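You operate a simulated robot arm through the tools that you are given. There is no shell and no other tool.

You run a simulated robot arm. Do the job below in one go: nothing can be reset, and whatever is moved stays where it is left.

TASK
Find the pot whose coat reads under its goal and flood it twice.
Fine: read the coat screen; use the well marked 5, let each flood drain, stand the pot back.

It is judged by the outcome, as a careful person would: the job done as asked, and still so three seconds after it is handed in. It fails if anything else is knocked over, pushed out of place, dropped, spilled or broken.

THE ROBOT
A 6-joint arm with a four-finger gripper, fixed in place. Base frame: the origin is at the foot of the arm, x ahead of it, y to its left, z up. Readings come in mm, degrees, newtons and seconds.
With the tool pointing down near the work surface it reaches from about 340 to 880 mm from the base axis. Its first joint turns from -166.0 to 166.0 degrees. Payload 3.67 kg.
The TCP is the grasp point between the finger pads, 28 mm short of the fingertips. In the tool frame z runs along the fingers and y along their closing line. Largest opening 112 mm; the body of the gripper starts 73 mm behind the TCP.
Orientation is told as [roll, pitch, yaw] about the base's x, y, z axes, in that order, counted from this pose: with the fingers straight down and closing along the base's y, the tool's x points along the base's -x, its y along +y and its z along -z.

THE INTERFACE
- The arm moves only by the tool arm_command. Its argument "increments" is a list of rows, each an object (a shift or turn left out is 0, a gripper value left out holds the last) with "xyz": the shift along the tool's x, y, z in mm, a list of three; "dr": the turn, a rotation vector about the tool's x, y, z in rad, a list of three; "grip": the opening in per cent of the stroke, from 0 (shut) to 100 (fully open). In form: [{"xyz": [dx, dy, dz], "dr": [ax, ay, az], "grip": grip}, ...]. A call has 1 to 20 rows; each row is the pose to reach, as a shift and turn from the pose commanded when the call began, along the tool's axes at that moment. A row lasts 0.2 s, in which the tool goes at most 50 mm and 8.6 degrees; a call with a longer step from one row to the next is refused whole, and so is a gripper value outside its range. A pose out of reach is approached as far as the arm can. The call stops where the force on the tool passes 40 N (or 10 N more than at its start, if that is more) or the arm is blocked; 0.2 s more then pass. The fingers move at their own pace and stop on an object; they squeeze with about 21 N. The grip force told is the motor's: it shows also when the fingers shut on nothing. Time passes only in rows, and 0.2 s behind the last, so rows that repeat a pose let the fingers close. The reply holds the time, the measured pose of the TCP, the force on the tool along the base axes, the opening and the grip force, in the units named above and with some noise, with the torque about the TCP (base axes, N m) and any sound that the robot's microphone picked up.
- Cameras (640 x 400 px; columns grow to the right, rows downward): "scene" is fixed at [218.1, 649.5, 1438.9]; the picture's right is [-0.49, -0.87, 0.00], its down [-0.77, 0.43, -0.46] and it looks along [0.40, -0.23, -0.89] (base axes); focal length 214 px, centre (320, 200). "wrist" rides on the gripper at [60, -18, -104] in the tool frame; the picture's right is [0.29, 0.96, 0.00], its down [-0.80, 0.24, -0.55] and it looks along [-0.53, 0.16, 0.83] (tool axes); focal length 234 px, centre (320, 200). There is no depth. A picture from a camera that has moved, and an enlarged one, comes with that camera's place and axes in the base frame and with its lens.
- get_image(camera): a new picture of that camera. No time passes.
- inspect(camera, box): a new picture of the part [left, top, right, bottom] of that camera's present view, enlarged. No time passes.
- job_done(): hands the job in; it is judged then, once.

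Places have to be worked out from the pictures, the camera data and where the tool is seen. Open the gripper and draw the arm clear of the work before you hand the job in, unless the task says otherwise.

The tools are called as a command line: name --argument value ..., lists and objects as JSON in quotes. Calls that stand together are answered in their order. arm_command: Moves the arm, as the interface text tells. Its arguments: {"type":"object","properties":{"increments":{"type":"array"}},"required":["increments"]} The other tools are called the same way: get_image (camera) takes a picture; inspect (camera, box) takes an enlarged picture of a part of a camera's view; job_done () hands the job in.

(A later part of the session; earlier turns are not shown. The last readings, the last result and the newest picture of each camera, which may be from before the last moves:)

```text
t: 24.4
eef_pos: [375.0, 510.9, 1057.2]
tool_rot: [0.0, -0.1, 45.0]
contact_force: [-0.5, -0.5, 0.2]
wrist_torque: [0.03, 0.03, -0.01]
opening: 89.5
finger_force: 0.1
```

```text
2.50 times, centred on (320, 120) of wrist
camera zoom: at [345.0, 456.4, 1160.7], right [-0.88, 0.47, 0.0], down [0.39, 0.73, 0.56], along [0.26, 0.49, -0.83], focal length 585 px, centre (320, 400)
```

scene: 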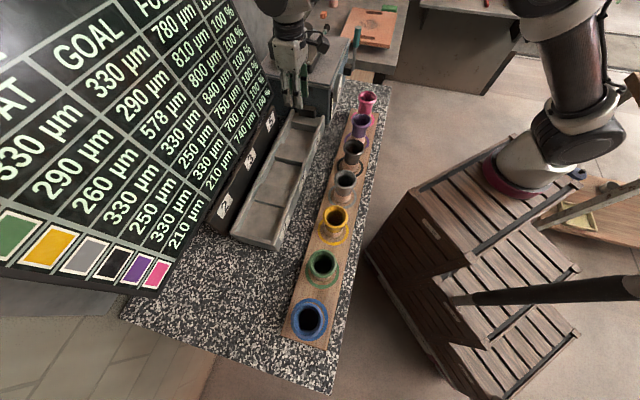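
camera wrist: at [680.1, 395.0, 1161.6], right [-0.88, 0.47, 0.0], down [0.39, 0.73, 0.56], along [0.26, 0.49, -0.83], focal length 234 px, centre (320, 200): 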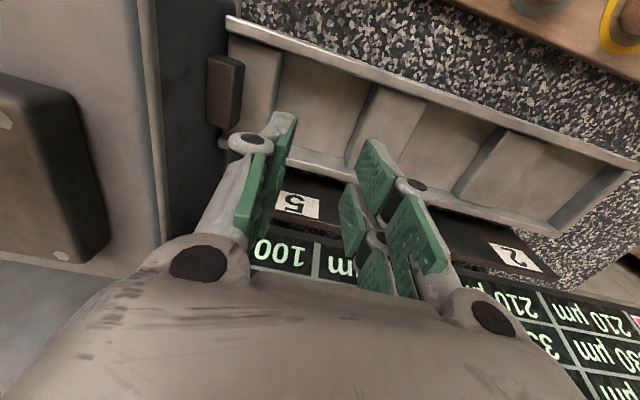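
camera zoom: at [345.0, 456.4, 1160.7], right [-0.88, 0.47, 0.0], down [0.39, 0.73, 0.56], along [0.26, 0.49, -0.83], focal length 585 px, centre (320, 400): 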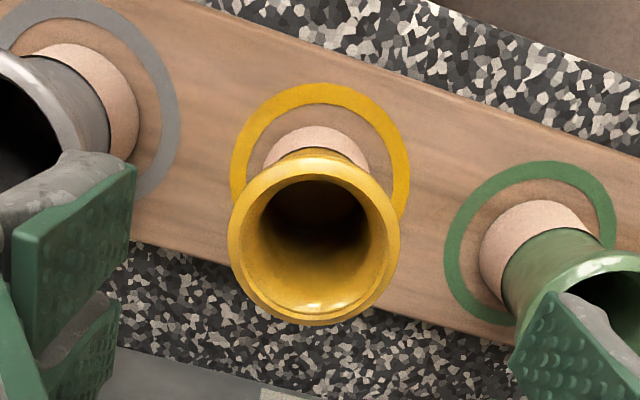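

The pot shifted only about 2 mm within its ring. I correct by +2 mm in u and v, descend to TCP z≈932 (lip about 30 mm up the fingers, tips still 20 mm above the board) and close.

arm_command --increments '[{"xyz": [-2, -2, 15]}, {"xyz": [-2, -2, 40]}, {"xyz": [-2, -2, 65]}, {"xyz": [-2, -2, 90]}, {"xyz": [-2, -2, 110]}, {"xyz": [-2, -2, 122]}, {"xyz": [-2, -2, 126]}, {"xyz": [-2, -2, 126]}]'

arm_command --increments '[{"grip": 65}, {"grip": 58}, {"grip": 50}, {"grip": 40}, {"grip": 40}, {"grip": 40}]'

inspect --camera "wrist" --box '[200, 60, 460, 280]'

```text
t: 26.2
eef_pos: [378.1, 510.4, 932.1]
tool_rot: [-0.1, 0.0, 45.0]
contact_force: [-0.1, 0.6, -0.7]
wrist_torque: [0.0, 0.01, -0.02]
opening: 89.5
finger_force: 0.0
```

```text
t: 27.6
eef_pos: [378.4, 511.3, 932.8]
tool_rot: [-0.1, 0.0, 45.0]
contact_force: [0.5, 0.0, 0.5]
wrist_torque: [-0.02, -0.02, 0.01]
opening: 57.2
finger_force: 20.9
```

```text
1.82 times, centred on (330, 170) of wrist
camera zoom: at [348.5, 455.9, 1034.8], right [-0.88, 0.47, 0.0], down [0.39, 0.73, 0.56], along [0.26, 0.49, -0.83], focal length 426 px, centre (302, 254)
```

zoom: 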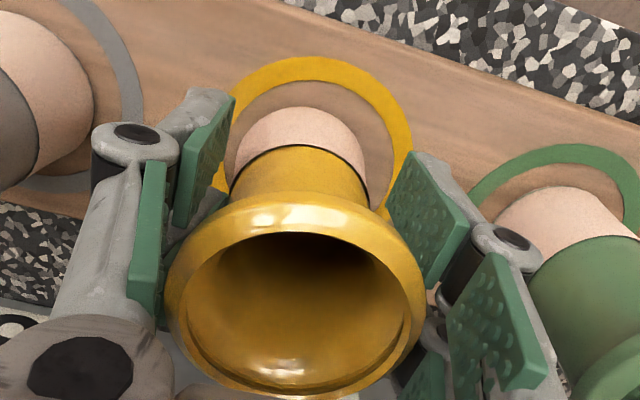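

The opening of 57 mm here, against 59.7 mm nearer the tips, suggests the fingers taper in slightly towards the tips, so deeper holding helps. I lift just 3 mm very slowly and wait to see whether it creeps.

arm_command --increments '[{"xyz": [0, 0, -0.5]}, {"xyz": [0, 0, -1]}, {"xyz": [0, 0, -1.5]}, {"xyz": [0, 0, -2]}, {"xyz": [0, 0, -2.5]}, {"xyz": [0, 0, -3]}, {"xyz": [0, 0, -3]}, {"xyz": [0, 0, -3]}, {"xyz": [0, 0, -3]}, {"xyz": [0, 0, -3]}]'

inspect --camera "wrist" --box '[200, 60, 460, 280]'

```text
t: 29.8
eef_pos: [378.2, 511.3, 935.0]
tool_rot: [0.0, -0.1, 44.9]
contact_force: [0.4, 0.0, -2.0]
wrist_torque: [-0.02, 0.01, 0.0]
opening: 56.8
finger_force: 20.9
```

```text
1.82 times, centred on (330, 170) of wrist
camera zoom: at [348.5, 456.2, 1037.1], right [-0.88, 0.47, 0.0], down [0.39, 0.73, 0.56], along [0.26, 0.49, -0.83], focal length 426 px, centre (302, 254)
```

zoom: 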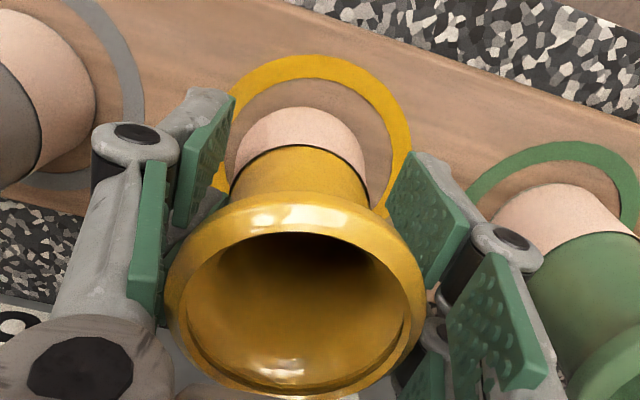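

The pot is carried (−2 N) and looks unmoved relative to the fingers. I lift 8 mm more slowly and hold, to test for creep.

arm_command --increments '[{"xyz": [0, 0, -1]}, {"xyz": [0, 0, -2]}, {"xyz": [0, 0, -3]}, {"xyz": [0, 0, -4]}, {"xyz": [0, 0, -5]}, {"xyz": [0, 0, -6]}, {"xyz": [0, 0, -7]}, {"xyz": [0, 0, -8]}, {"xyz": [0, 0, -8]}, {"xyz": [0, 0, -8]}, {"xyz": [0, 0, -8]}, {"xyz": [0, 0, -8]}, {"xyz": [0, 0, -8]}, {"xyz": [0, 0, -8]}]'

inspect --camera "wrist" --box '[200, 60, 460, 280]'

```text
t: 32.8
eef_pos: [379.2, 511.6, 943.3]
tool_rot: [-0.1, -0.1, 45.0]
contact_force: [-0.4, -0.3, -2.0]
wrist_torque: [0.0, 0.05, -0.02]
opening: 57.0
finger_force: 20.9
```

```text
1.82 times, centred on (330, 170) of wrist
camera zoom: at [348.8, 456.2, 1045.6], right [-0.88, 0.47, 0.0], down [0.39, 0.73, 0.56], along [0.26, 0.49, -0.83], focal length 426 px, centre (302, 254)
```

zoom: 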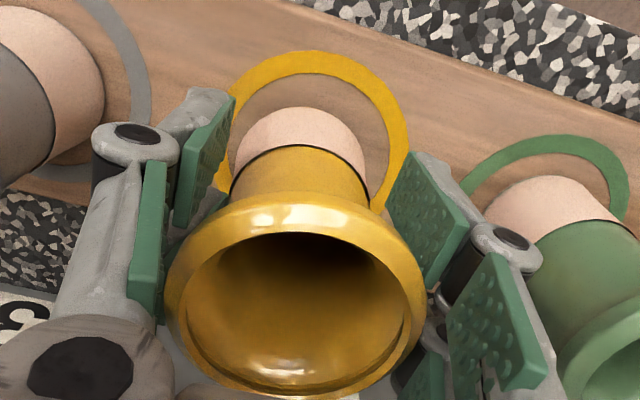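

No creep at all: the rim is at the same pixels and the weight is steady. I raise another 45 mm with gentle ramps and check again before travelling.

arm_command --increments '[{"xyz": [0, 0, -1]}, {"xyz": [0, 0, -3]}, {"xyz": [0, 0, -6]}, {"xyz": [0, 0, -10]}, {"xyz": [0, 0, -15]}, {"xyz": [0, 0, -20]}, {"xyz": [0, 0, -25]}, {"xyz": [0, 0, -30]}, {"xyz": [0, 0, -35]}, {"xyz": [0, 0, -39]}, {"xyz": [0, 0, -42]}, {"xyz": [0, 0, -44]}, {"xyz": [0, 0, -45]}, {"xyz": [0, 0, -45]}]'

inspect --camera "wrist" --box '[200, 60, 460, 280]'

```text
t: 35.8
eef_pos: [378.1, 512.3, 988.9]
tool_rot: [-0.2, -0.1, 45.0]
contact_force: [0.3, 0.8, -1.2]
wrist_torque: [0.01, 0.03, 0.02]
opening: 57.0
finger_force: 21.5
```

```text
1.82 times, centred on (330, 170) of wrist
camera zoom: at [348.1, 456.3, 1090.6], right [-0.88, 0.47, 0.0], down [0.39, 0.73, 0.56], along [0.26, 0.49, -0.83], focal length 426 px, centre (302, 254)
```

zoom: 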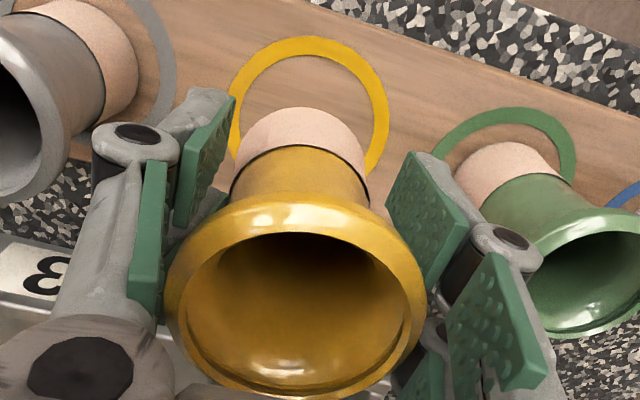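

The hold is solid with the pot's foot at about z 934, above the trough walls (910). I now move straight outward 191 mm in v with gentle ramps, away from the other pots.

arm_command --increments '[{"xyz": [-2, 0, 0]}, {"xyz": [-6, 0, 0]}, {"xyz": [-13, 0, 0]}, {"xyz": [-23, 0, 0]}, {"xyz": [-35, 0, 0]}, {"xyz": [-49, 0, 0]}, {"xyz": [-64, 0, 0]}, {"xyz": [-79, 0, 0]}, {"xyz": [-94, 0, 0]}, {"xyz": [-109, 0, 0]}, {"xyz": [-124, 0, 0]}, {"xyz": [-139, 0, 0]}, {"xyz": [-152, 0, 0]}, {"xyz": [-163, 0, 0]}, {"xyz": [-172, 0, 0]}, {"xyz": [-179, 0, 0]}, {"xyz": [-185, 0, 0]}, {"xyz": [-189, 0, 0]}, {"xyz": [-191, 0, 0]}, {"xyz": [-191, 0, 0]}]'

get_image --camera "wrist"

get_image --camera "scene"

```text
t: 40.0
eef_pos: [512.8, 646.5, 987.7]
tool_rot: [-0.1, -0.2, 45.0]
contact_force: [0.7, 0.6, -1.2]
wrist_torque: [0.01, 0.06, -0.01]
opening: 56.7
finger_force: 21.5
```

```text
taken
camera wrist: at [483.4, 591.2, 1090.9], right [-0.88, 0.47, 0.0], down [0.39, 0.73, 0.56], along [0.26, 0.49, -0.83], focal length 234 px, centre (320, 200)
```

wrist: 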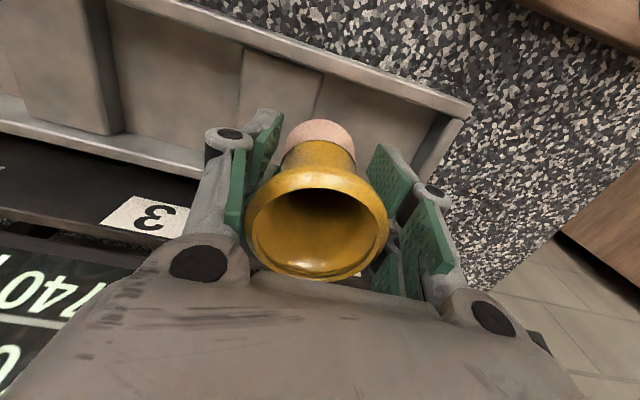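

```text
taken
```

scene: 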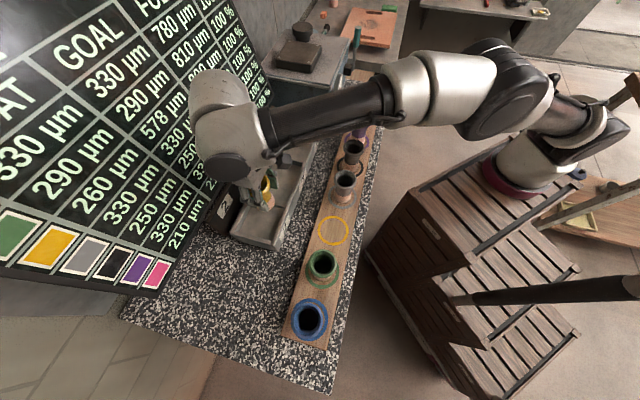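

The pot remains in the same position in the fingers, now over the trough line near wells 2 and 3. I travel along the trough toward well 5 in two gentle stages.

arm_command --increments '[{"xyz": [0, -2, 0]}, {"xyz": [0, -6, 0]}, {"xyz": [0, -12, 0]}, {"xyz": [0, -20, 0]}, {"xyz": [0, -30, 0]}, {"xyz": [0, -42, 0]}, {"xyz": [0, -54, 0]}, {"xyz": [0, -66, 0]}, {"xyz": [0, -78, 0]}, {"xyz": [0, -90, 0]}, {"xyz": [0, -101, 0]}, {"xyz": [0, -111, 0]}, {"xyz": [0, -119, 0]}, {"xyz": [0, -126, 0]}, {"xyz": [0, -131, 0]}, {"xyz": [0, -135, 0]}, {"xyz": [0, -138, 0]}, {"xyz": [0, -140, 0]}, {"xyz": [0, -140, 0]}]'

get_image --camera "wrist"

```text
t: 44.0
eef_pos: [612.0, 547.8, 988.1]
tool_rot: [-0.1, -0.1, 45.0]
contact_force: [0.0, -0.7, -1.6]
wrist_torque: [-0.02, 0.03, 0.0]
opening: 56.7
finger_force: 21.0
```

```text
taken
camera wrist: at [582.2, 492.4, 1091.2], right [-0.88, 0.47, 0.0], down [0.39, 0.73, 0.56], along [0.26, 0.49, -0.83], focal length 234 px, centre (320, 200)
```

wrist: 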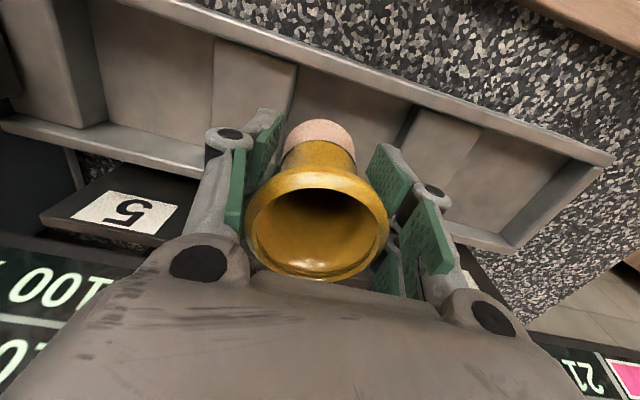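

Still secure, now between wells 3 and 5; I continue the remaining 138 mm to over well 5.

arm_command --increments '[{"xyz": [0, -2, 0]}, {"xyz": [0, -6, 0]}, {"xyz": [0, -12, 0]}, {"xyz": [0, -20, 0]}, {"xyz": [0, -30, 0]}, {"xyz": [0, -42, 0]}, {"xyz": [0, -54, 0]}, {"xyz": [0, -66, 0]}, {"xyz": [0, -78, 0]}, {"xyz": [0, -89, 0]}, {"xyz": [0, -99, 0]}, {"xyz": [0, -109, 0]}, {"xyz": [0, -117, 0]}, {"xyz": [0, -124, 0]}, {"xyz": [0, -129, 0]}, {"xyz": [0, -133, 0]}, {"xyz": [0, -136, 0]}, {"xyz": [0, -138, 0]}, {"xyz": [0, -138, 0]}]'

get_image --camera "wrist"

get_image --camera "scene"

```text
t: 48.0
eef_pos: [708.7, 451.1, 989.9]
tool_rot: [0.0, -0.1, 45.0]
contact_force: [0.7, 0.1, -1.8]
wrist_torque: [-0.01, 0.06, 0.0]
opening: 56.5
finger_force: 21.2
```

```text
taken
camera wrist: at [680.1, 394.8, 1091.7], right [-0.88, 0.47, 0.0], down [0.39, 0.73, 0.56], along [0.26, 0.49, -0.83], focal length 234 px, centre (320, 200)
```

wrist: 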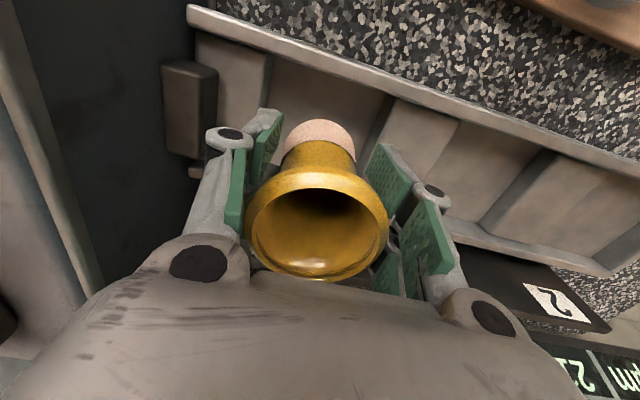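

```text
taken
```

scene: 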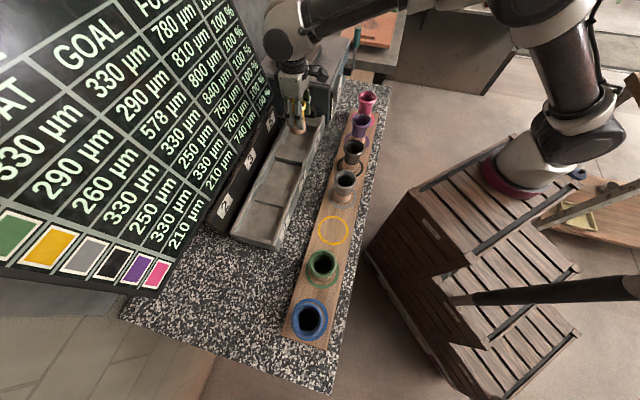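

Pot is centred over well 5: step edge at u≈229, weir edge at u≈138, tool at u≈182. I lower it 52 mm with gentle ramps, leaving about 10 mm to the floor.

arm_command --increments '[{"xyz": [0, 0, 1]}, {"xyz": [0, -0.5, 3]}, {"xyz": [0, -1, 6]}, {"xyz": [0, -1, 10]}, {"xyz": [0, -1, 15]}, {"xyz": [0, -1, 20]}, {"xyz": [0, -1, 25]}, {"xyz": [0, -1, 30]}, {"xyz": [0, -1, 35]}, {"xyz": [0, -1, 40]}, {"xyz": [0, -1, 44]}, {"xyz": [0, -1, 47]}, {"xyz": [0, -1, 49.5]}, {"xyz": [0, -1, 51]}, {"xyz": [0, -1, 52]}, {"xyz": [0, -1, 52]}]'

get_image --camera "wrist"

inspect --camera "scene" --box '[255, 80, 355, 160]'

```text
t: 51.4
eef_pos: [710.0, 450.4, 935.8]
tool_rot: [-0.1, -0.1, 45.1]
contact_force: [0.5, 0.5, -2.3]
wrist_torque: [-0.03, 0.03, 0.01]
opening: 56.2
finger_force: 20.9
```

```text
taken
camera wrist: at [680.8, 394.0, 1039.4], right [-0.88, 0.47, 0.0], down [0.39, 0.73, 0.56], along [0.26, 0.49, -0.83], focal length 234 px, centre (320, 200)
```

wrist: 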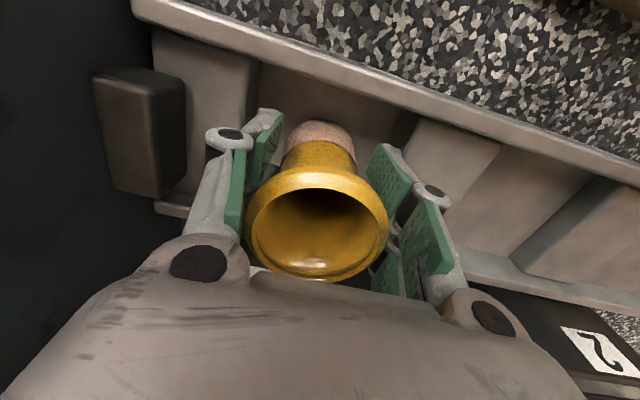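

```text
5.00 times, centred on (305, 120) of scene
camera zoom: at [218.1, 649.5, 1438.9], right [-0.49, -0.87, 0.0], down [-0.77, 0.43, -0.46], along [0.4, -0.23, -0.89], focal length 1072 px, centre (395, 600)
```

zoom: 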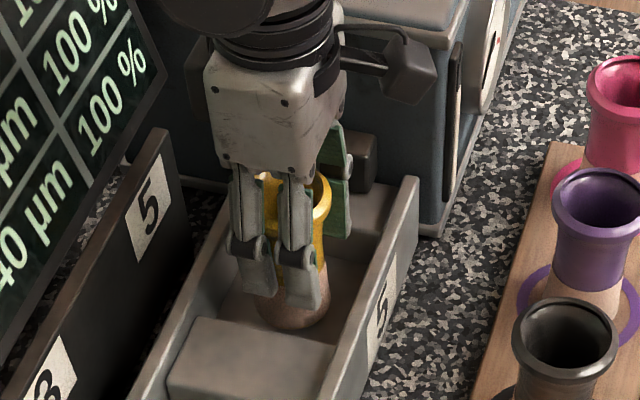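

Everything is inside the well with room on all sides. Now 1 mm steps down, watching the vertical force for touch-down.

arm_command --increments '[{"xyz": [0, 0, 1]}, {"xyz": [0, 0, 2]}, {"xyz": [0, 0, 3]}, {"xyz": [0, 0, 4]}, {"xyz": [0, 0, 5]}, {"xyz": [0, 0, 6]}]'

```text
t: 52.8
eef_pos: [710.6, 448.5, 930.7]
tool_rot: [-0.1, -0.2, 45.0]
contact_force: [0.4, 0.1, 4.6]
wrist_torque: [0.0, 0.0, -0.04]
opening: 54.6
finger_force: 21.3
```

Touch-down: the force turned to +4.6 N. I'll look before releasing.

get_image --camera "wrist"

inspect --camera "scene" --box '[255, 80, 355, 160]'

```text
taken
camera wrist: at [680.7, 394.2, 1033.5], right [-0.88, 0.47, 0.0], down [0.39, 0.73, 0.56], along [0.26, 0.49, -0.83], focal length 234 px, centre (320, 200)
```

wrist: 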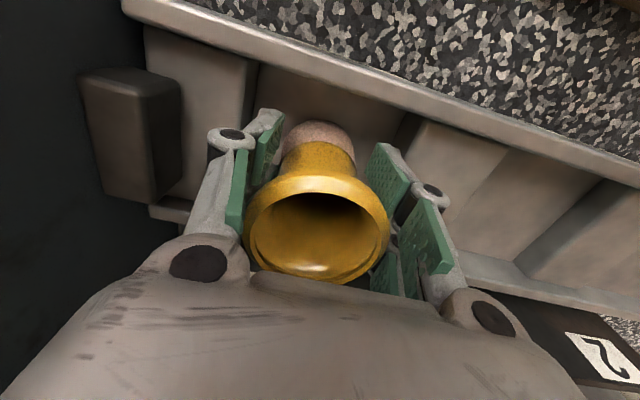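

```text
5.00 times, centred on (305, 120) of scene
camera zoom: at [218.1, 649.5, 1438.9], right [-0.49, -0.87, 0.0], down [-0.77, 0.43, -0.46], along [0.4, -0.23, -0.89], focal length 1072 px, centre (395, 600)
```

zoom: 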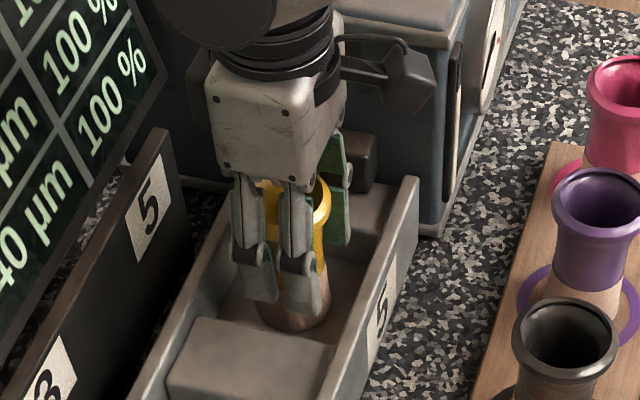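

The pot is standing on the well floor, upright. I open just enough (about 66 mm) to free the lip without touching the weirs.

arm_command --increments '[{"grip": 52}, {"grip": 55}, {"grip": 58}, {"grip": 60}, {"grip": 60}]'

get_image --camera "wrist"

```text
t: 54.0
eef_pos: [710.0, 448.7, 930.0]
tool_rot: [0.0, -0.1, 45.0]
contact_force: [0.2, -0.2, 0.1]
wrist_torque: [0.02, -0.02, -0.02]
opening: 67.1
finger_force: 0.0
```

```text
taken
camera wrist: at [680.8, 394.2, 1033.1], right [-0.88, 0.47, 0.0], down [0.39, 0.73, 0.56], along [0.26, 0.49, -0.83], focal length 234 px, centre (320, 200)
```

wrist: 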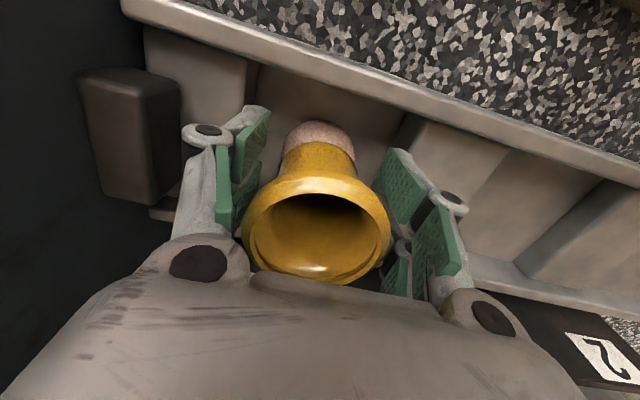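

Released cleanly with zero force. I rise slowly, then open wider once the tips are above the weirs, and go up to z≈1060.

arm_command --increments '[{"xyz": [0, 0, -4]}, {"xyz": [0, 0, -10]}, {"xyz": [0, 0, -14], "grip": 68}, {"xyz": [0, 0, -22], "grip": 76}, {"xyz": [0, 0, -36], "grip": 80}, {"xyz": [0, 0, -56]}, {"xyz": [0, 0, -80]}, {"xyz": [0, 0, -105]}, {"xyz": [0, 0, -130]}]'

get_image --camera "wrist"

get_image --camera "scene"

```text
t: 56.0
eef_pos: [709.6, 449.0, 1060.9]
tool_rot: [-0.1, -0.1, 45.0]
contact_force: [0.7, 0.3, 0.1]
wrist_torque: [-0.02, -0.02, -0.02]
opening: 89.8
finger_force: 0.0
```

```text
taken
camera wrist: at [680.2, 393.3, 1163.7], right [-0.88, 0.47, 0.0], down [0.39, 0.73, 0.55], along [0.26, 0.49, -0.83], focal length 234 px, centre (320, 200)
```

wrist: 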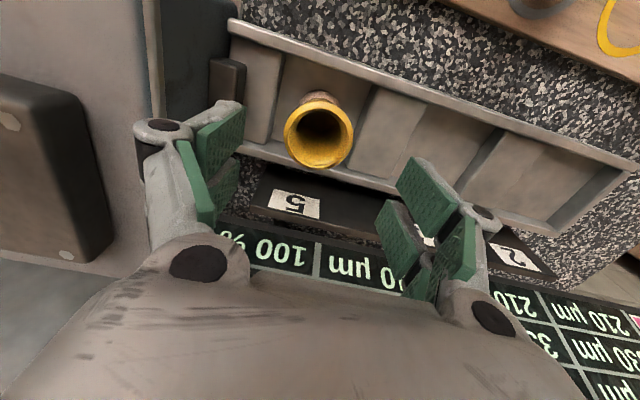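

```text
taken
```

scene: 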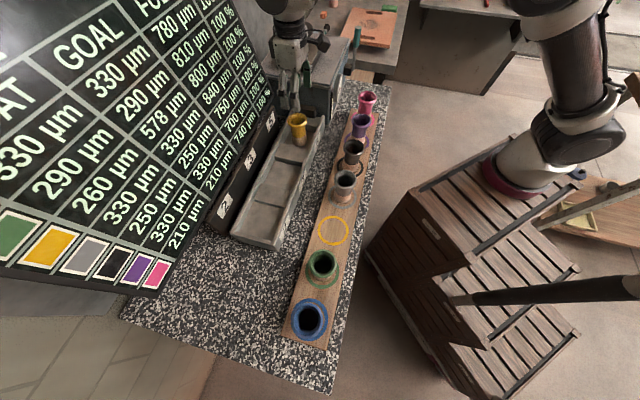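

The yellow pot stands upright in well 5. The machine top is near z 1013, so I rise first, then move over to look closely at the lever and work out how it swings.

arm_command --increments '[{"xyz": [0, 0, -45]}, {"xyz": [0, 0, -90]}, {"xyz": [20, -32, -90]}, {"xyz": [40, -64, -90]}, {"xyz": [60, -96, -90]}, {"xyz": [80, -128, -90]}, {"xyz": [100, -160, -90]}, {"xyz": [120, -192, -90]}, {"xyz": [140, -224, -90]}, {"xyz": [160, -256, -90]}, {"xyz": [179, -286, -90]}]'

get_image --camera "wrist"

inspect --camera "wrist" --box '[180, 100, 380, 240]'

```text
t: 58.4
eef_pos: [785.7, 122.7, 1150.0]
tool_rot: [-0.1, -0.2, 45.1]
contact_force: [-0.4, 0.3, 0.1]
wrist_torque: [-0.05, -0.02, 0.0]
opening: 89.8
finger_force: 0.1
```

```text
taken
camera wrist: at [755.5, 66.5, 1252.7], right [-0.88, 0.47, 0.0], down [0.39, 0.73, 0.56], along [0.26, 0.49, -0.83], focal length 234 px, centre (320, 200)
```

wrist: 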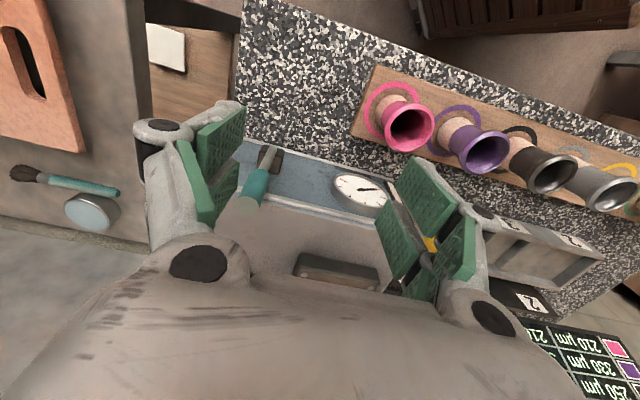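

```text
2.86 times, centred on (280, 170) of wrist
camera zoom: at [755.5, 66.5, 1252.7], right [-0.88, 0.47, 0.0], down [0.39, 0.73, 0.56], along [0.26, 0.49, -0.83], focal length 669 px, centre (434, 286)
```

zoom: 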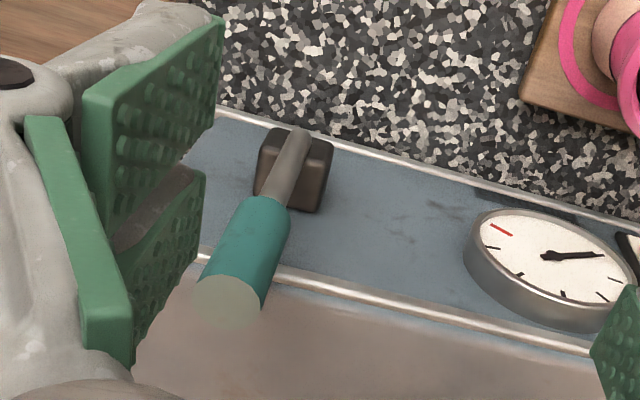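

The lever stands vertically in front of its pivot block, with the teal top at about (869, 142, 1079). I position above it at the same height with a partly closed gripper to check alignment.

arm_command --increments '[{"xyz": [-18, -11.3, 0], "grip": 60}, {"xyz": [-36, -22.5, 0]}, {"xyz": [-54, -33.8, 0]}, {"xyz": [-72, -45, 0]}, {"xyz": [-72, -45, 0]}]'

get_image --camera "wrist"

inspect --camera "wrist" --box '[220, 80, 420, 220]'

get_image --camera "scene"

```text
t: 59.6
eef_pos: [868.9, 139.3, 1151.8]
tool_rot: [-0.2, -0.1, 45.0]
contact_force: [-0.8, 0.7, -0.5]
wrist_torque: [-0.01, 0.01, 0.0]
opening: 67.2
finger_force: 0.1
```

```text
taken
camera wrist: at [839.1, 84.2, 1253.7], right [-0.88, 0.47, 0.0], down [0.39, 0.73, 0.56], along [0.26, 0.49, -0.83], focal length 234 px, centre (320, 200)
```

wrist: 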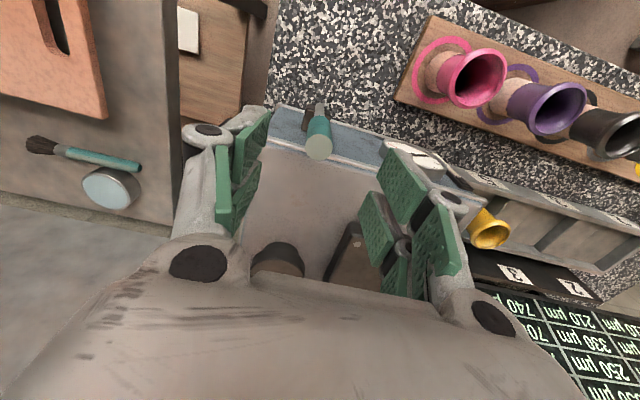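

```text
2.86 times, centred on (320, 150) of wrist
camera zoom: at [839.1, 84.2, 1253.7], right [-0.88, 0.47, 0.0], down [0.39, 0.73, 0.56], along [0.26, 0.49, -0.83], focal length 669 px, centre (320, 343)
```

zoom: 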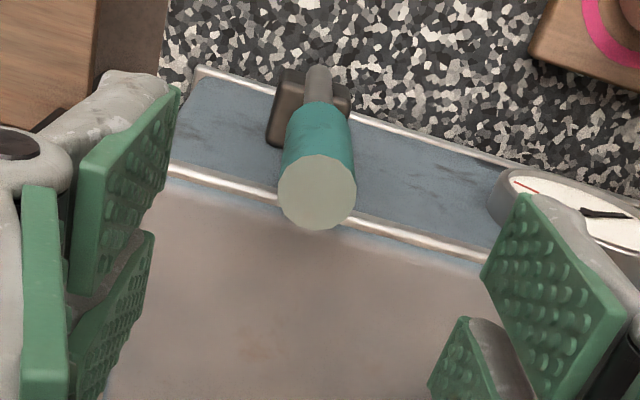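

```text
taken
```

scene: 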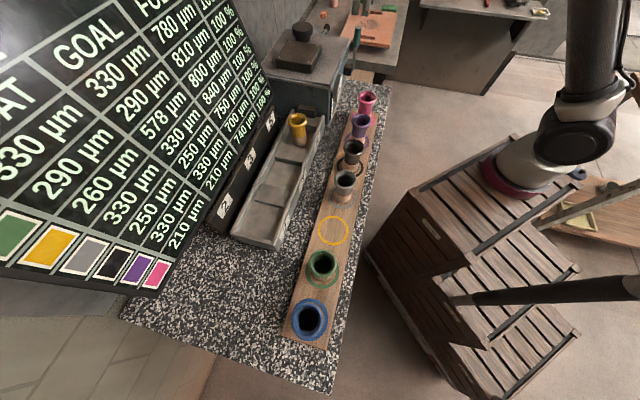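

The handle (about 21 mm thick) sits between the fingers, about 4–5 mm further out than the tool axis. I correct and lower so the fingers straddle the handle, with the tips at about z 1030, above the machine's top.

arm_command --increments '[{"xyz": [-4, -1, 15]}, {"xyz": [-4, -1, 35]}, {"xyz": [-4, -1, 55]}, {"xyz": [-4, -1, 75]}, {"xyz": [-4, -1, 90]}, {"xyz": [-4, -1, 94]}]'

get_image --camera "wrist"

inspect --camera "scene" --box '[320, 0, 400, 80]'

```text
t: 61.0
eef_pos: [871.4, 142.3, 1057.4]
tool_rot: [-0.2, -0.1, 44.9]
contact_force: [-1.4, 0.4, -0.6]
wrist_torque: [-0.01, -0.01, -0.01]
opening: 67.2
finger_force: 0.0
```

```text
taken
camera wrist: at [842.2, 86.4, 1159.2], right [-0.88, 0.47, 0.0], down [0.39, 0.73, 0.56], along [0.26, 0.49, -0.83], focal length 234 px, centre (320, 200)
```

wrist: 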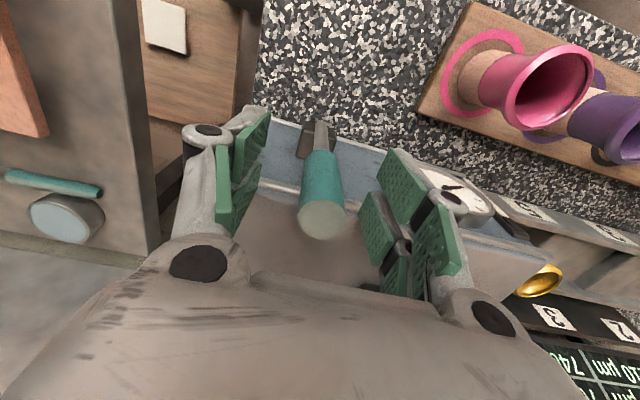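

```text
5.00 times, centred on (360, 40) of scene
camera zoom: at [218.1, 649.5, 1438.9], right [-0.49, -0.87, 0.0], down [-0.77, 0.43, -0.46], along [0.4, -0.23, -0.89], focal length 1072 px, centre (120, 1000)
```

zoom: 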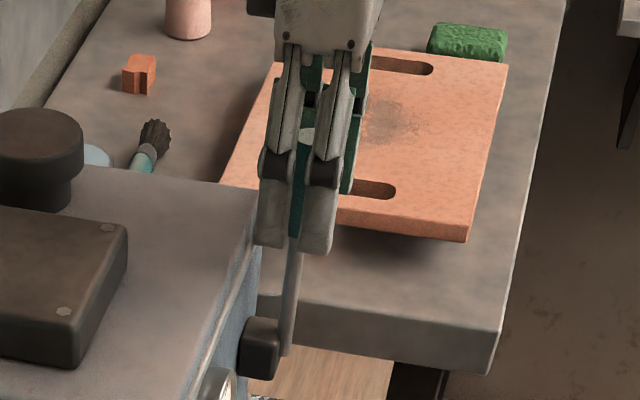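

The fingers straddle the handle nicely. I narrow the gap to about 31 mm, then probe gently along −u (toward the trough) by 12 mm and read the force.

arm_command --increments '[{"grip": 40}, {"grip": 28}, {"grip": 28}]'

arm_command --increments '[{"xyz": [0, 2, 0]}, {"xyz": [0, 4, 0]}, {"xyz": [0, 6, 0]}, {"xyz": [0, 8, 0]}, {"xyz": [0, 10, 0]}, {"xyz": [0, 12, 0]}]'

get_image --camera "wrist"

inspect --camera "scene" --box '[320, 0, 400, 80]'

```text
t: 61.8
eef_pos: [872.3, 142.0, 1056.6]
tool_rot: [-0.2, -0.1, 45.0]
contact_force: [0.3, -0.2, 0.3]
wrist_torque: [-0.02, -0.04, 0.01]
opening: 31.3
finger_force: 0.0
```

```text
t: 63.2
eef_pos: [864.0, 149.0, 1057.5]
tool_rot: [-0.1, -0.1, 45.0]
contact_force: [10.1, -7.9, 0.3]
wrist_torque: [-0.11, -0.29, 0.0]
opening: 38.1
finger_force: 6.4
```

```text
taken
camera wrist: at [834.7, 93.8, 1159.5], right [-0.88, 0.47, 0.0], down [0.39, 0.73, 0.56], along [0.27, 0.49, -0.83], focal length 234 px, centre (320, 200)
```

wrist: 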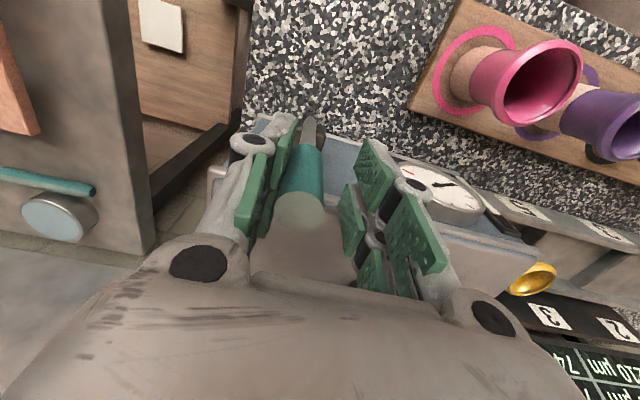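

```text
5.00 times, centred on (360, 40) of scene
camera zoom: at [218.1, 649.5, 1438.9], right [-0.49, -0.87, 0.0], down [-0.77, 0.43, -0.46], along [0.4, -0.23, -0.89], focal length 1072 px, centre (120, 1000)
```

zoom: 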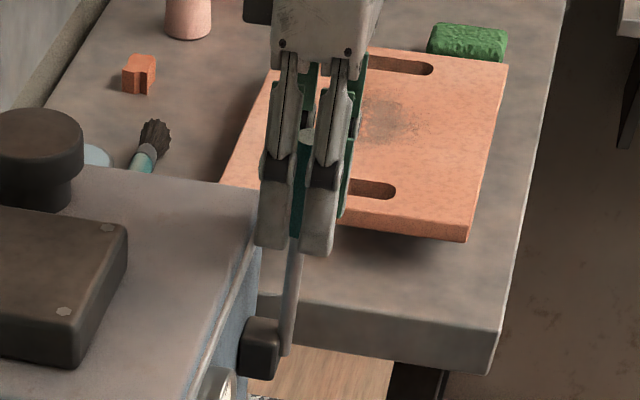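

Pushing toward −u met about 13 N and forced the finger, so the lever doesn't swing that way. I go back to neutral, close gently on the handle and try a small pull toward −v (toward the base).

arm_command --increments '[{"xyz": [0, -4, 0]}, {"xyz": [0, -8, 0]}, {"xyz": [0, -12, 0]}, {"xyz": [0, -12, 0]}]'

arm_command --increments '[{"grip": 20}, {"grip": 10}, {"grip": 10}, {"xyz": [2, 0, 0], "grip": 10}, {"xyz": [4, 0, 0], "grip": 10}, {"xyz": [6, 0, 0], "grip": 10}, {"xyz": [8, 0, 0], "grip": 10}]'

get_image --camera "wrist"

inspect --camera "scene" --box '[320, 0, 400, 80]'

```text
t: 64.2
eef_pos: [872.2, 143.6, 1056.2]
tool_rot: [-0.1, -0.1, 45.0]
contact_force: [-0.6, -0.7, 0.1]
wrist_torque: [-0.01, 0.04, 0.01]
opening: 31.1
finger_force: 0.1
```

```text
t: 65.8
eef_pos: [866.3, 138.2, 1057.4]
tool_rot: [0.0, -0.1, 45.1]
contact_force: [7.8, 29.9, -8.9]
wrist_torque: [2.06, -2.06, -0.04]
opening: 19.0
finger_force: 44.8
```

```text
taken
camera wrist: at [837.3, 83.0, 1159.3], right [-0.88, 0.47, 0.0], down [0.39, 0.73, 0.56], along [0.26, 0.49, -0.83], focal length 234 px, centre (320, 200)
```

wrist: 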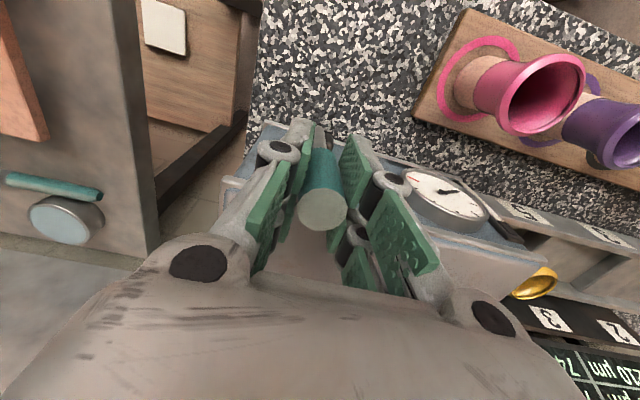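

```text
5.00 times, centred on (360, 40) of scene
camera zoom: at [218.1, 649.5, 1438.9], right [-0.49, -0.87, 0.0], down [-0.77, 0.43, -0.46], along [0.4, -0.23, -0.89], focal length 1072 px, centre (120, 1000)
```

zoom: 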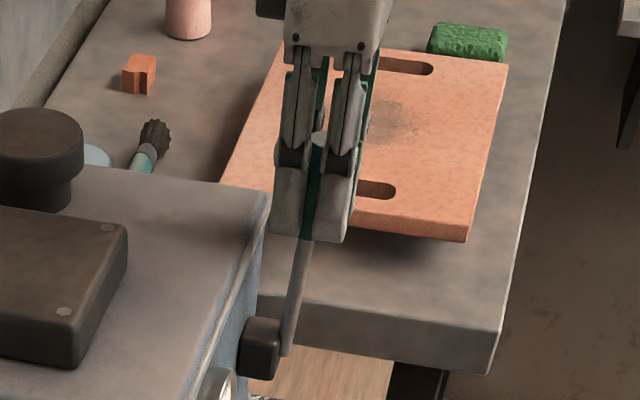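

The lever leans toward −v now: it pulls toward the base, against about 27 N, with some sideways load because the grip isn't quite centred. I shift 3 mm toward −u to relieve the side load and read again.

arm_command --increments '[{"xyz": [8, 1.5, 0]}, {"xyz": [8, 3, 0]}, {"xyz": [8, 3, 0]}]'

inspect --camera "wrist" --box '[220, 80, 420, 240]'

```text
t: 66.6
eef_pos: [859.7, 130.6, 1057.3]
tool_rot: [-0.2, -0.1, 45.1]
contact_force: [8.7, 5.6, -2.9]
wrist_torque: [0.93, -0.79, -0.05]
opening: 20.3
finger_force: 44.7
```

```text
2.50 times, centred on (320, 160) of wrist
camera zoom: at [829.8, 76.0, 1159.6], right [-0.88, 0.47, 0.0], down [0.39, 0.73, 0.55], along [0.27, 0.49, -0.83], focal length 585 px, centre (320, 300)
```

zoom: 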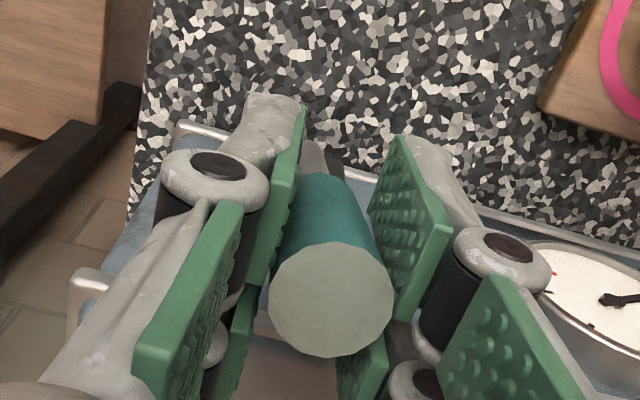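

That call pulled a further 8 mm (lever about 9° over) and the force dropped to about 10 N, so it moves freely this way. I continue along its arc around the pivot at z≈942 to about 20°, watching force and sound.

arm_command --increments '[{"xyz": [4, 0, 0.8]}, {"xyz": [8, 0, 1.8]}, {"xyz": [12, 0, 3]}, {"xyz": [16, 0, 4.3]}, {"xyz": [20, 0, 5.8]}, {"xyz": [23.5, 0, 7.2]}]'

get_image --camera "scene"

inspect --camera "scene" --box '[250, 0, 410, 120]'

```text
t: 68.0
eef_pos: [842.8, 115.1, 1050.0]
tool_rot: [-0.2, 0.0, 45.0]
contact_force: [25.6, -6.2, 7.6]
wrist_torque: [0.87, -1.47, 0.0]
opening: 21.0
finger_force: 44.9
```

```text
taken
```

scene: 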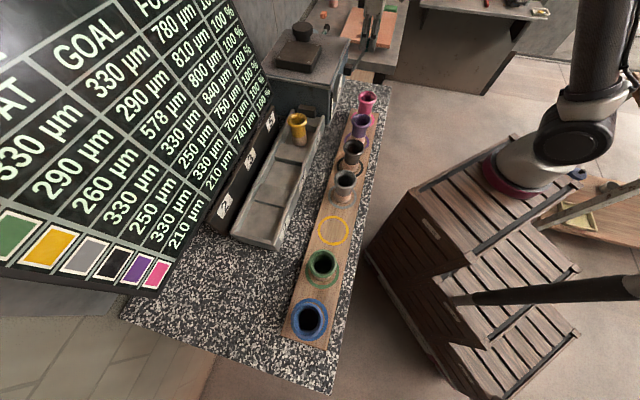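

```text
3.33 times, centred on (330, 60) of scene
camera zoom: at [218.1, 649.5, 1438.9], right [-0.49, -0.87, 0.0], down [-0.77, 0.43, -0.46], along [0.4, -0.23, -0.89], focal length 715 px, centre (287, 667)
```

zoom: 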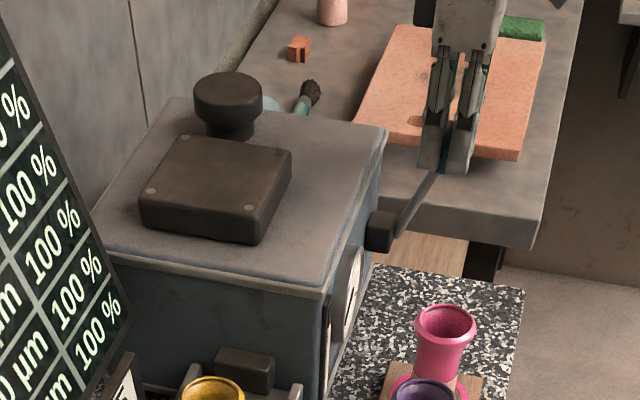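

The lever is now about 20° over, needing some 14 N of pull. I shift 1.8 mm back toward +u to balance the side load and continue along the arc to about 35°.

arm_command --increments '[{"xyz": [5, -0.9, 1.8]}, {"xyz": [9.9, -1.8, 3.8]}, {"xyz": [14.4, -1.8, 6]}, {"xyz": [18.8, -1.8, 8.4]}, {"xyz": [23.1, -1.8, 11]}, {"xyz": [27.3, -1.8, 13.8]}]'

inspect --camera "scene" --box '[250, 0, 410, 120]'

get_image --camera "wrist"

```text
t: 69.4
eef_pos: [823.5, 96.0, 1036.2]
tool_rot: [-0.1, -0.1, 45.0]
contact_force: [15.4, 6.1, 2.1]
wrist_torque: [1.04, -1.23, 0.03]
opening: 21.3
finger_force: 44.8
```

```text
3.33 times, centred on (330, 60) of scene
camera zoom: at [218.1, 649.5, 1438.9], right [-0.49, -0.87, 0.0], down [-0.77, 0.43, -0.46], along [0.4, -0.23, -0.89], focal length 715 px, centre (287, 667)
```

zoom: 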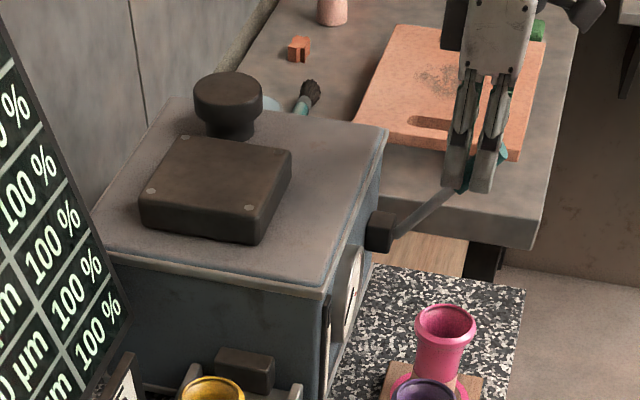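

```text
taken
camera wrist: at [794.6, 40.4, 1138.3], right [-0.88, 0.47, 0.0], down [0.39, 0.73, 0.56], along [0.26, 0.49, -0.83], focal length 234 px, centre (320, 200)
```

wrist: 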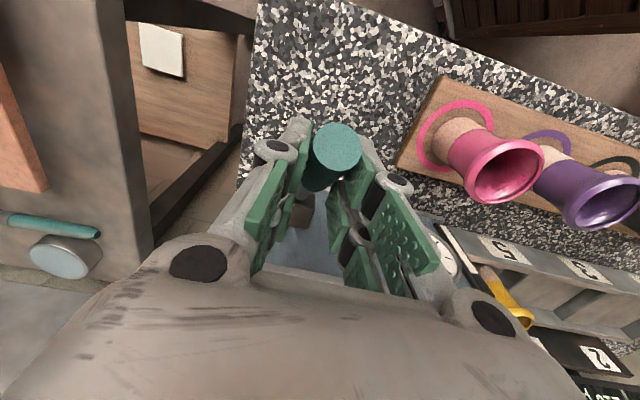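

The lever is around 38° over with about 15 N of pull and still no sound or flood. I continue along the arc to roughly 50°.

arm_command --increments '[{"xyz": [4, -0.4, 3.2]}, {"xyz": [7.8, -0.5, 6.7]}, {"xyz": [11.5, -0.5, 10.3]}, {"xyz": [15.2, -0.5, 14.1]}, {"xyz": [18.7, -0.5, 17.9]}]'

inspect --camera "scene" --box '[250, 0, 410, 120]'

get_image --camera "scene"

```text
t: 70.6
eef_pos: [810.7, 83.8, 1018.3]
tool_rot: [-0.2, -0.2, 45.0]
contact_force: [5.2, 15.1, 5.0]
wrist_torque: [1.15, -0.96, 0.04]
opening: 21.5
finger_force: 44.8
```

```text
3.33 times, centred on (330, 60) of scene
camera zoom: at [218.1, 649.5, 1438.9], right [-0.49, -0.87, 0.0], down [-0.77, 0.43, -0.46], along [0.4, -0.23, -0.89], focal length 715 px, centre (287, 667)
```

zoom: 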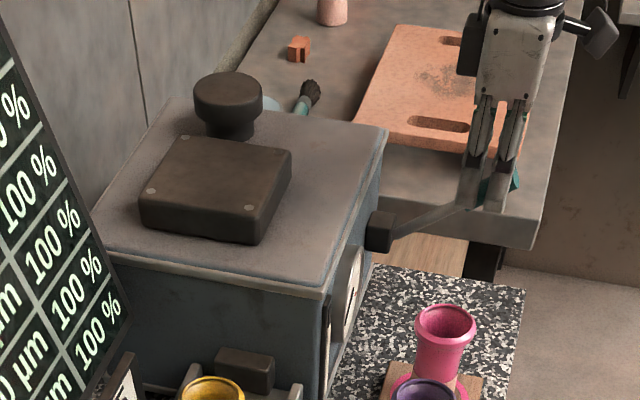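

```text
taken
```

scene: 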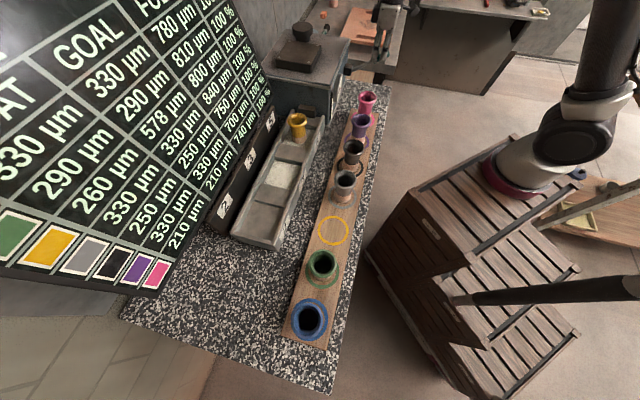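

White glaze is now showing in the trough. I'll zoom in on the wells and the screen right away without moving the lever.

inspect --camera "scene" --box '[220, 90, 340, 250]'

inspect --camera "scene" --box '[0, 0, 280, 300]'

get_image --camera "wrist"

```text
2.50 times, centred on (280, 170) of scene
camera zoom: at [218.1, 649.5, 1438.9], right [-0.49, -0.87, 0.0], down [-0.77, 0.43, -0.46], along [0.4, -0.23, -0.89], focal length 536 px, centre (420, 275)
```

zoom: 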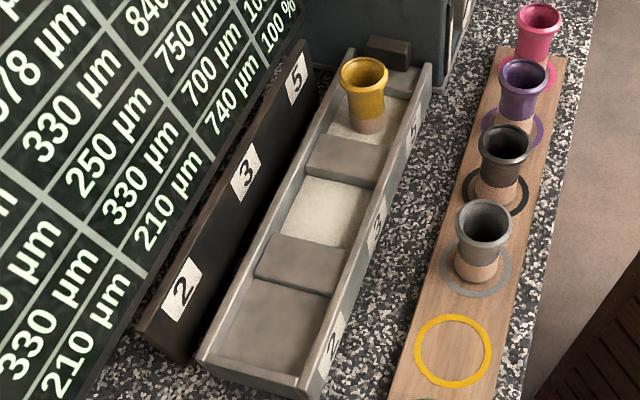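

```text
1.33 times, centred on (140, 150) of scene
camera zoom: at [218.1, 649.5, 1438.9], right [-0.49, -0.87, 0.0], down [-0.77, 0.43, -0.46], along [0.4, -0.23, -0.89], focal length 286 px, centre (560, 267)
```

zoom: 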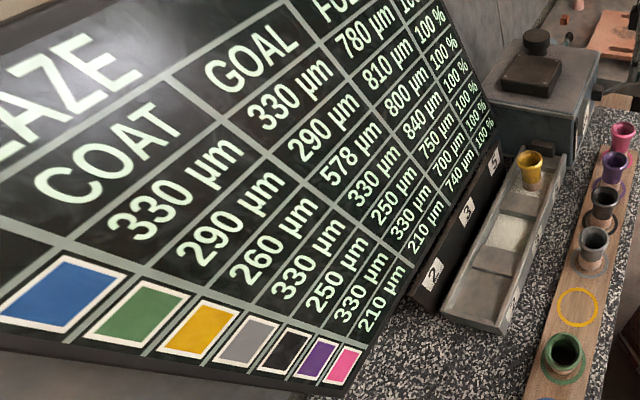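

```text
taken
camera wrist: at [781.4, 27.3, 1121.0], right [-0.88, 0.47, 0.0], down [0.39, 0.73, 0.56], along [0.26, 0.49, -0.83], focal length 234 px, centre (320, 200)
```

wrist: 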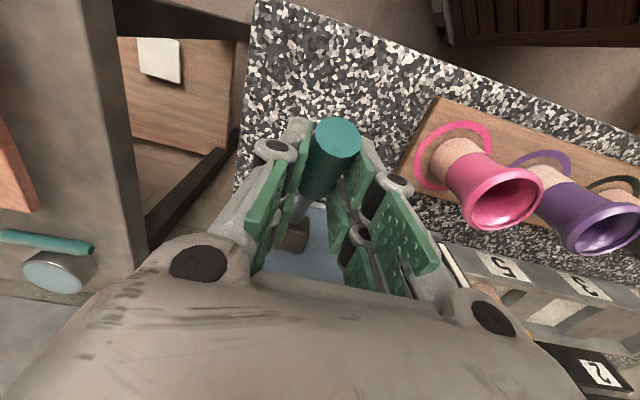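

Glaze is rising in wells 5 and 3 with the lever at about 50°. I hold for one short step to see whether the level keeps rising and whether the screen changes.

arm_command --increments '[{"xyz": [0, 0, 0]}]'

inspect --camera "scene" --box '[220, 90, 340, 250]'

inspect --camera "scene" --box '[120, 60, 280, 230]'

```text
t: 71.0
eef_pos: [811.2, 82.4, 1019.0]
tool_rot: [-0.1, -0.1, 45.0]
contact_force: [3.3, 15.0, 4.2]
wrist_torque: [1.21, -0.92, 0.06]
opening: 21.2
finger_force: 45.7
```

```text
2.50 times, centred on (280, 170) of scene
camera zoom: at [218.1, 649.5, 1438.9], right [-0.49, -0.87, 0.0], down [-0.77, 0.43, -0.46], along [0.4, -0.23, -0.89], focal length 536 px, centre (420, 275)
```

zoom: 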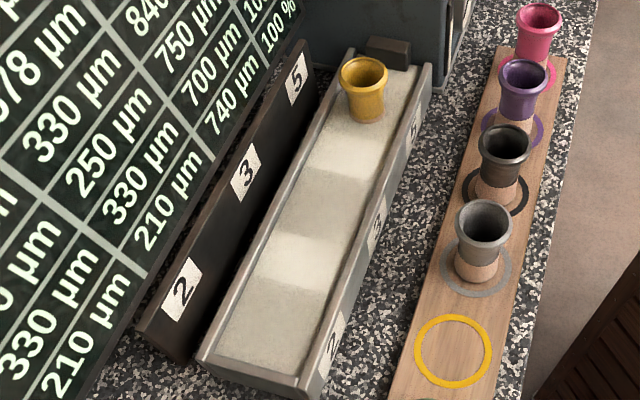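

```text
2.35 times, centred on (200, 145) of scene
camera zoom: at [218.1, 649.5, 1438.9], right [-0.49, -0.87, 0.0], down [-0.77, 0.43, -0.46], along [0.4, -0.23, -0.89], focal length 505 px, centre (602, 329)
```

zoom: 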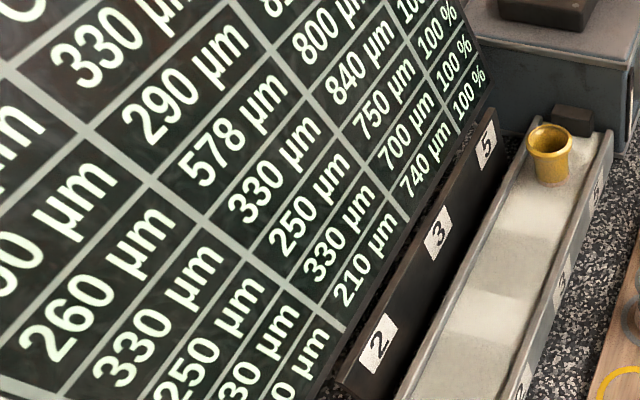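

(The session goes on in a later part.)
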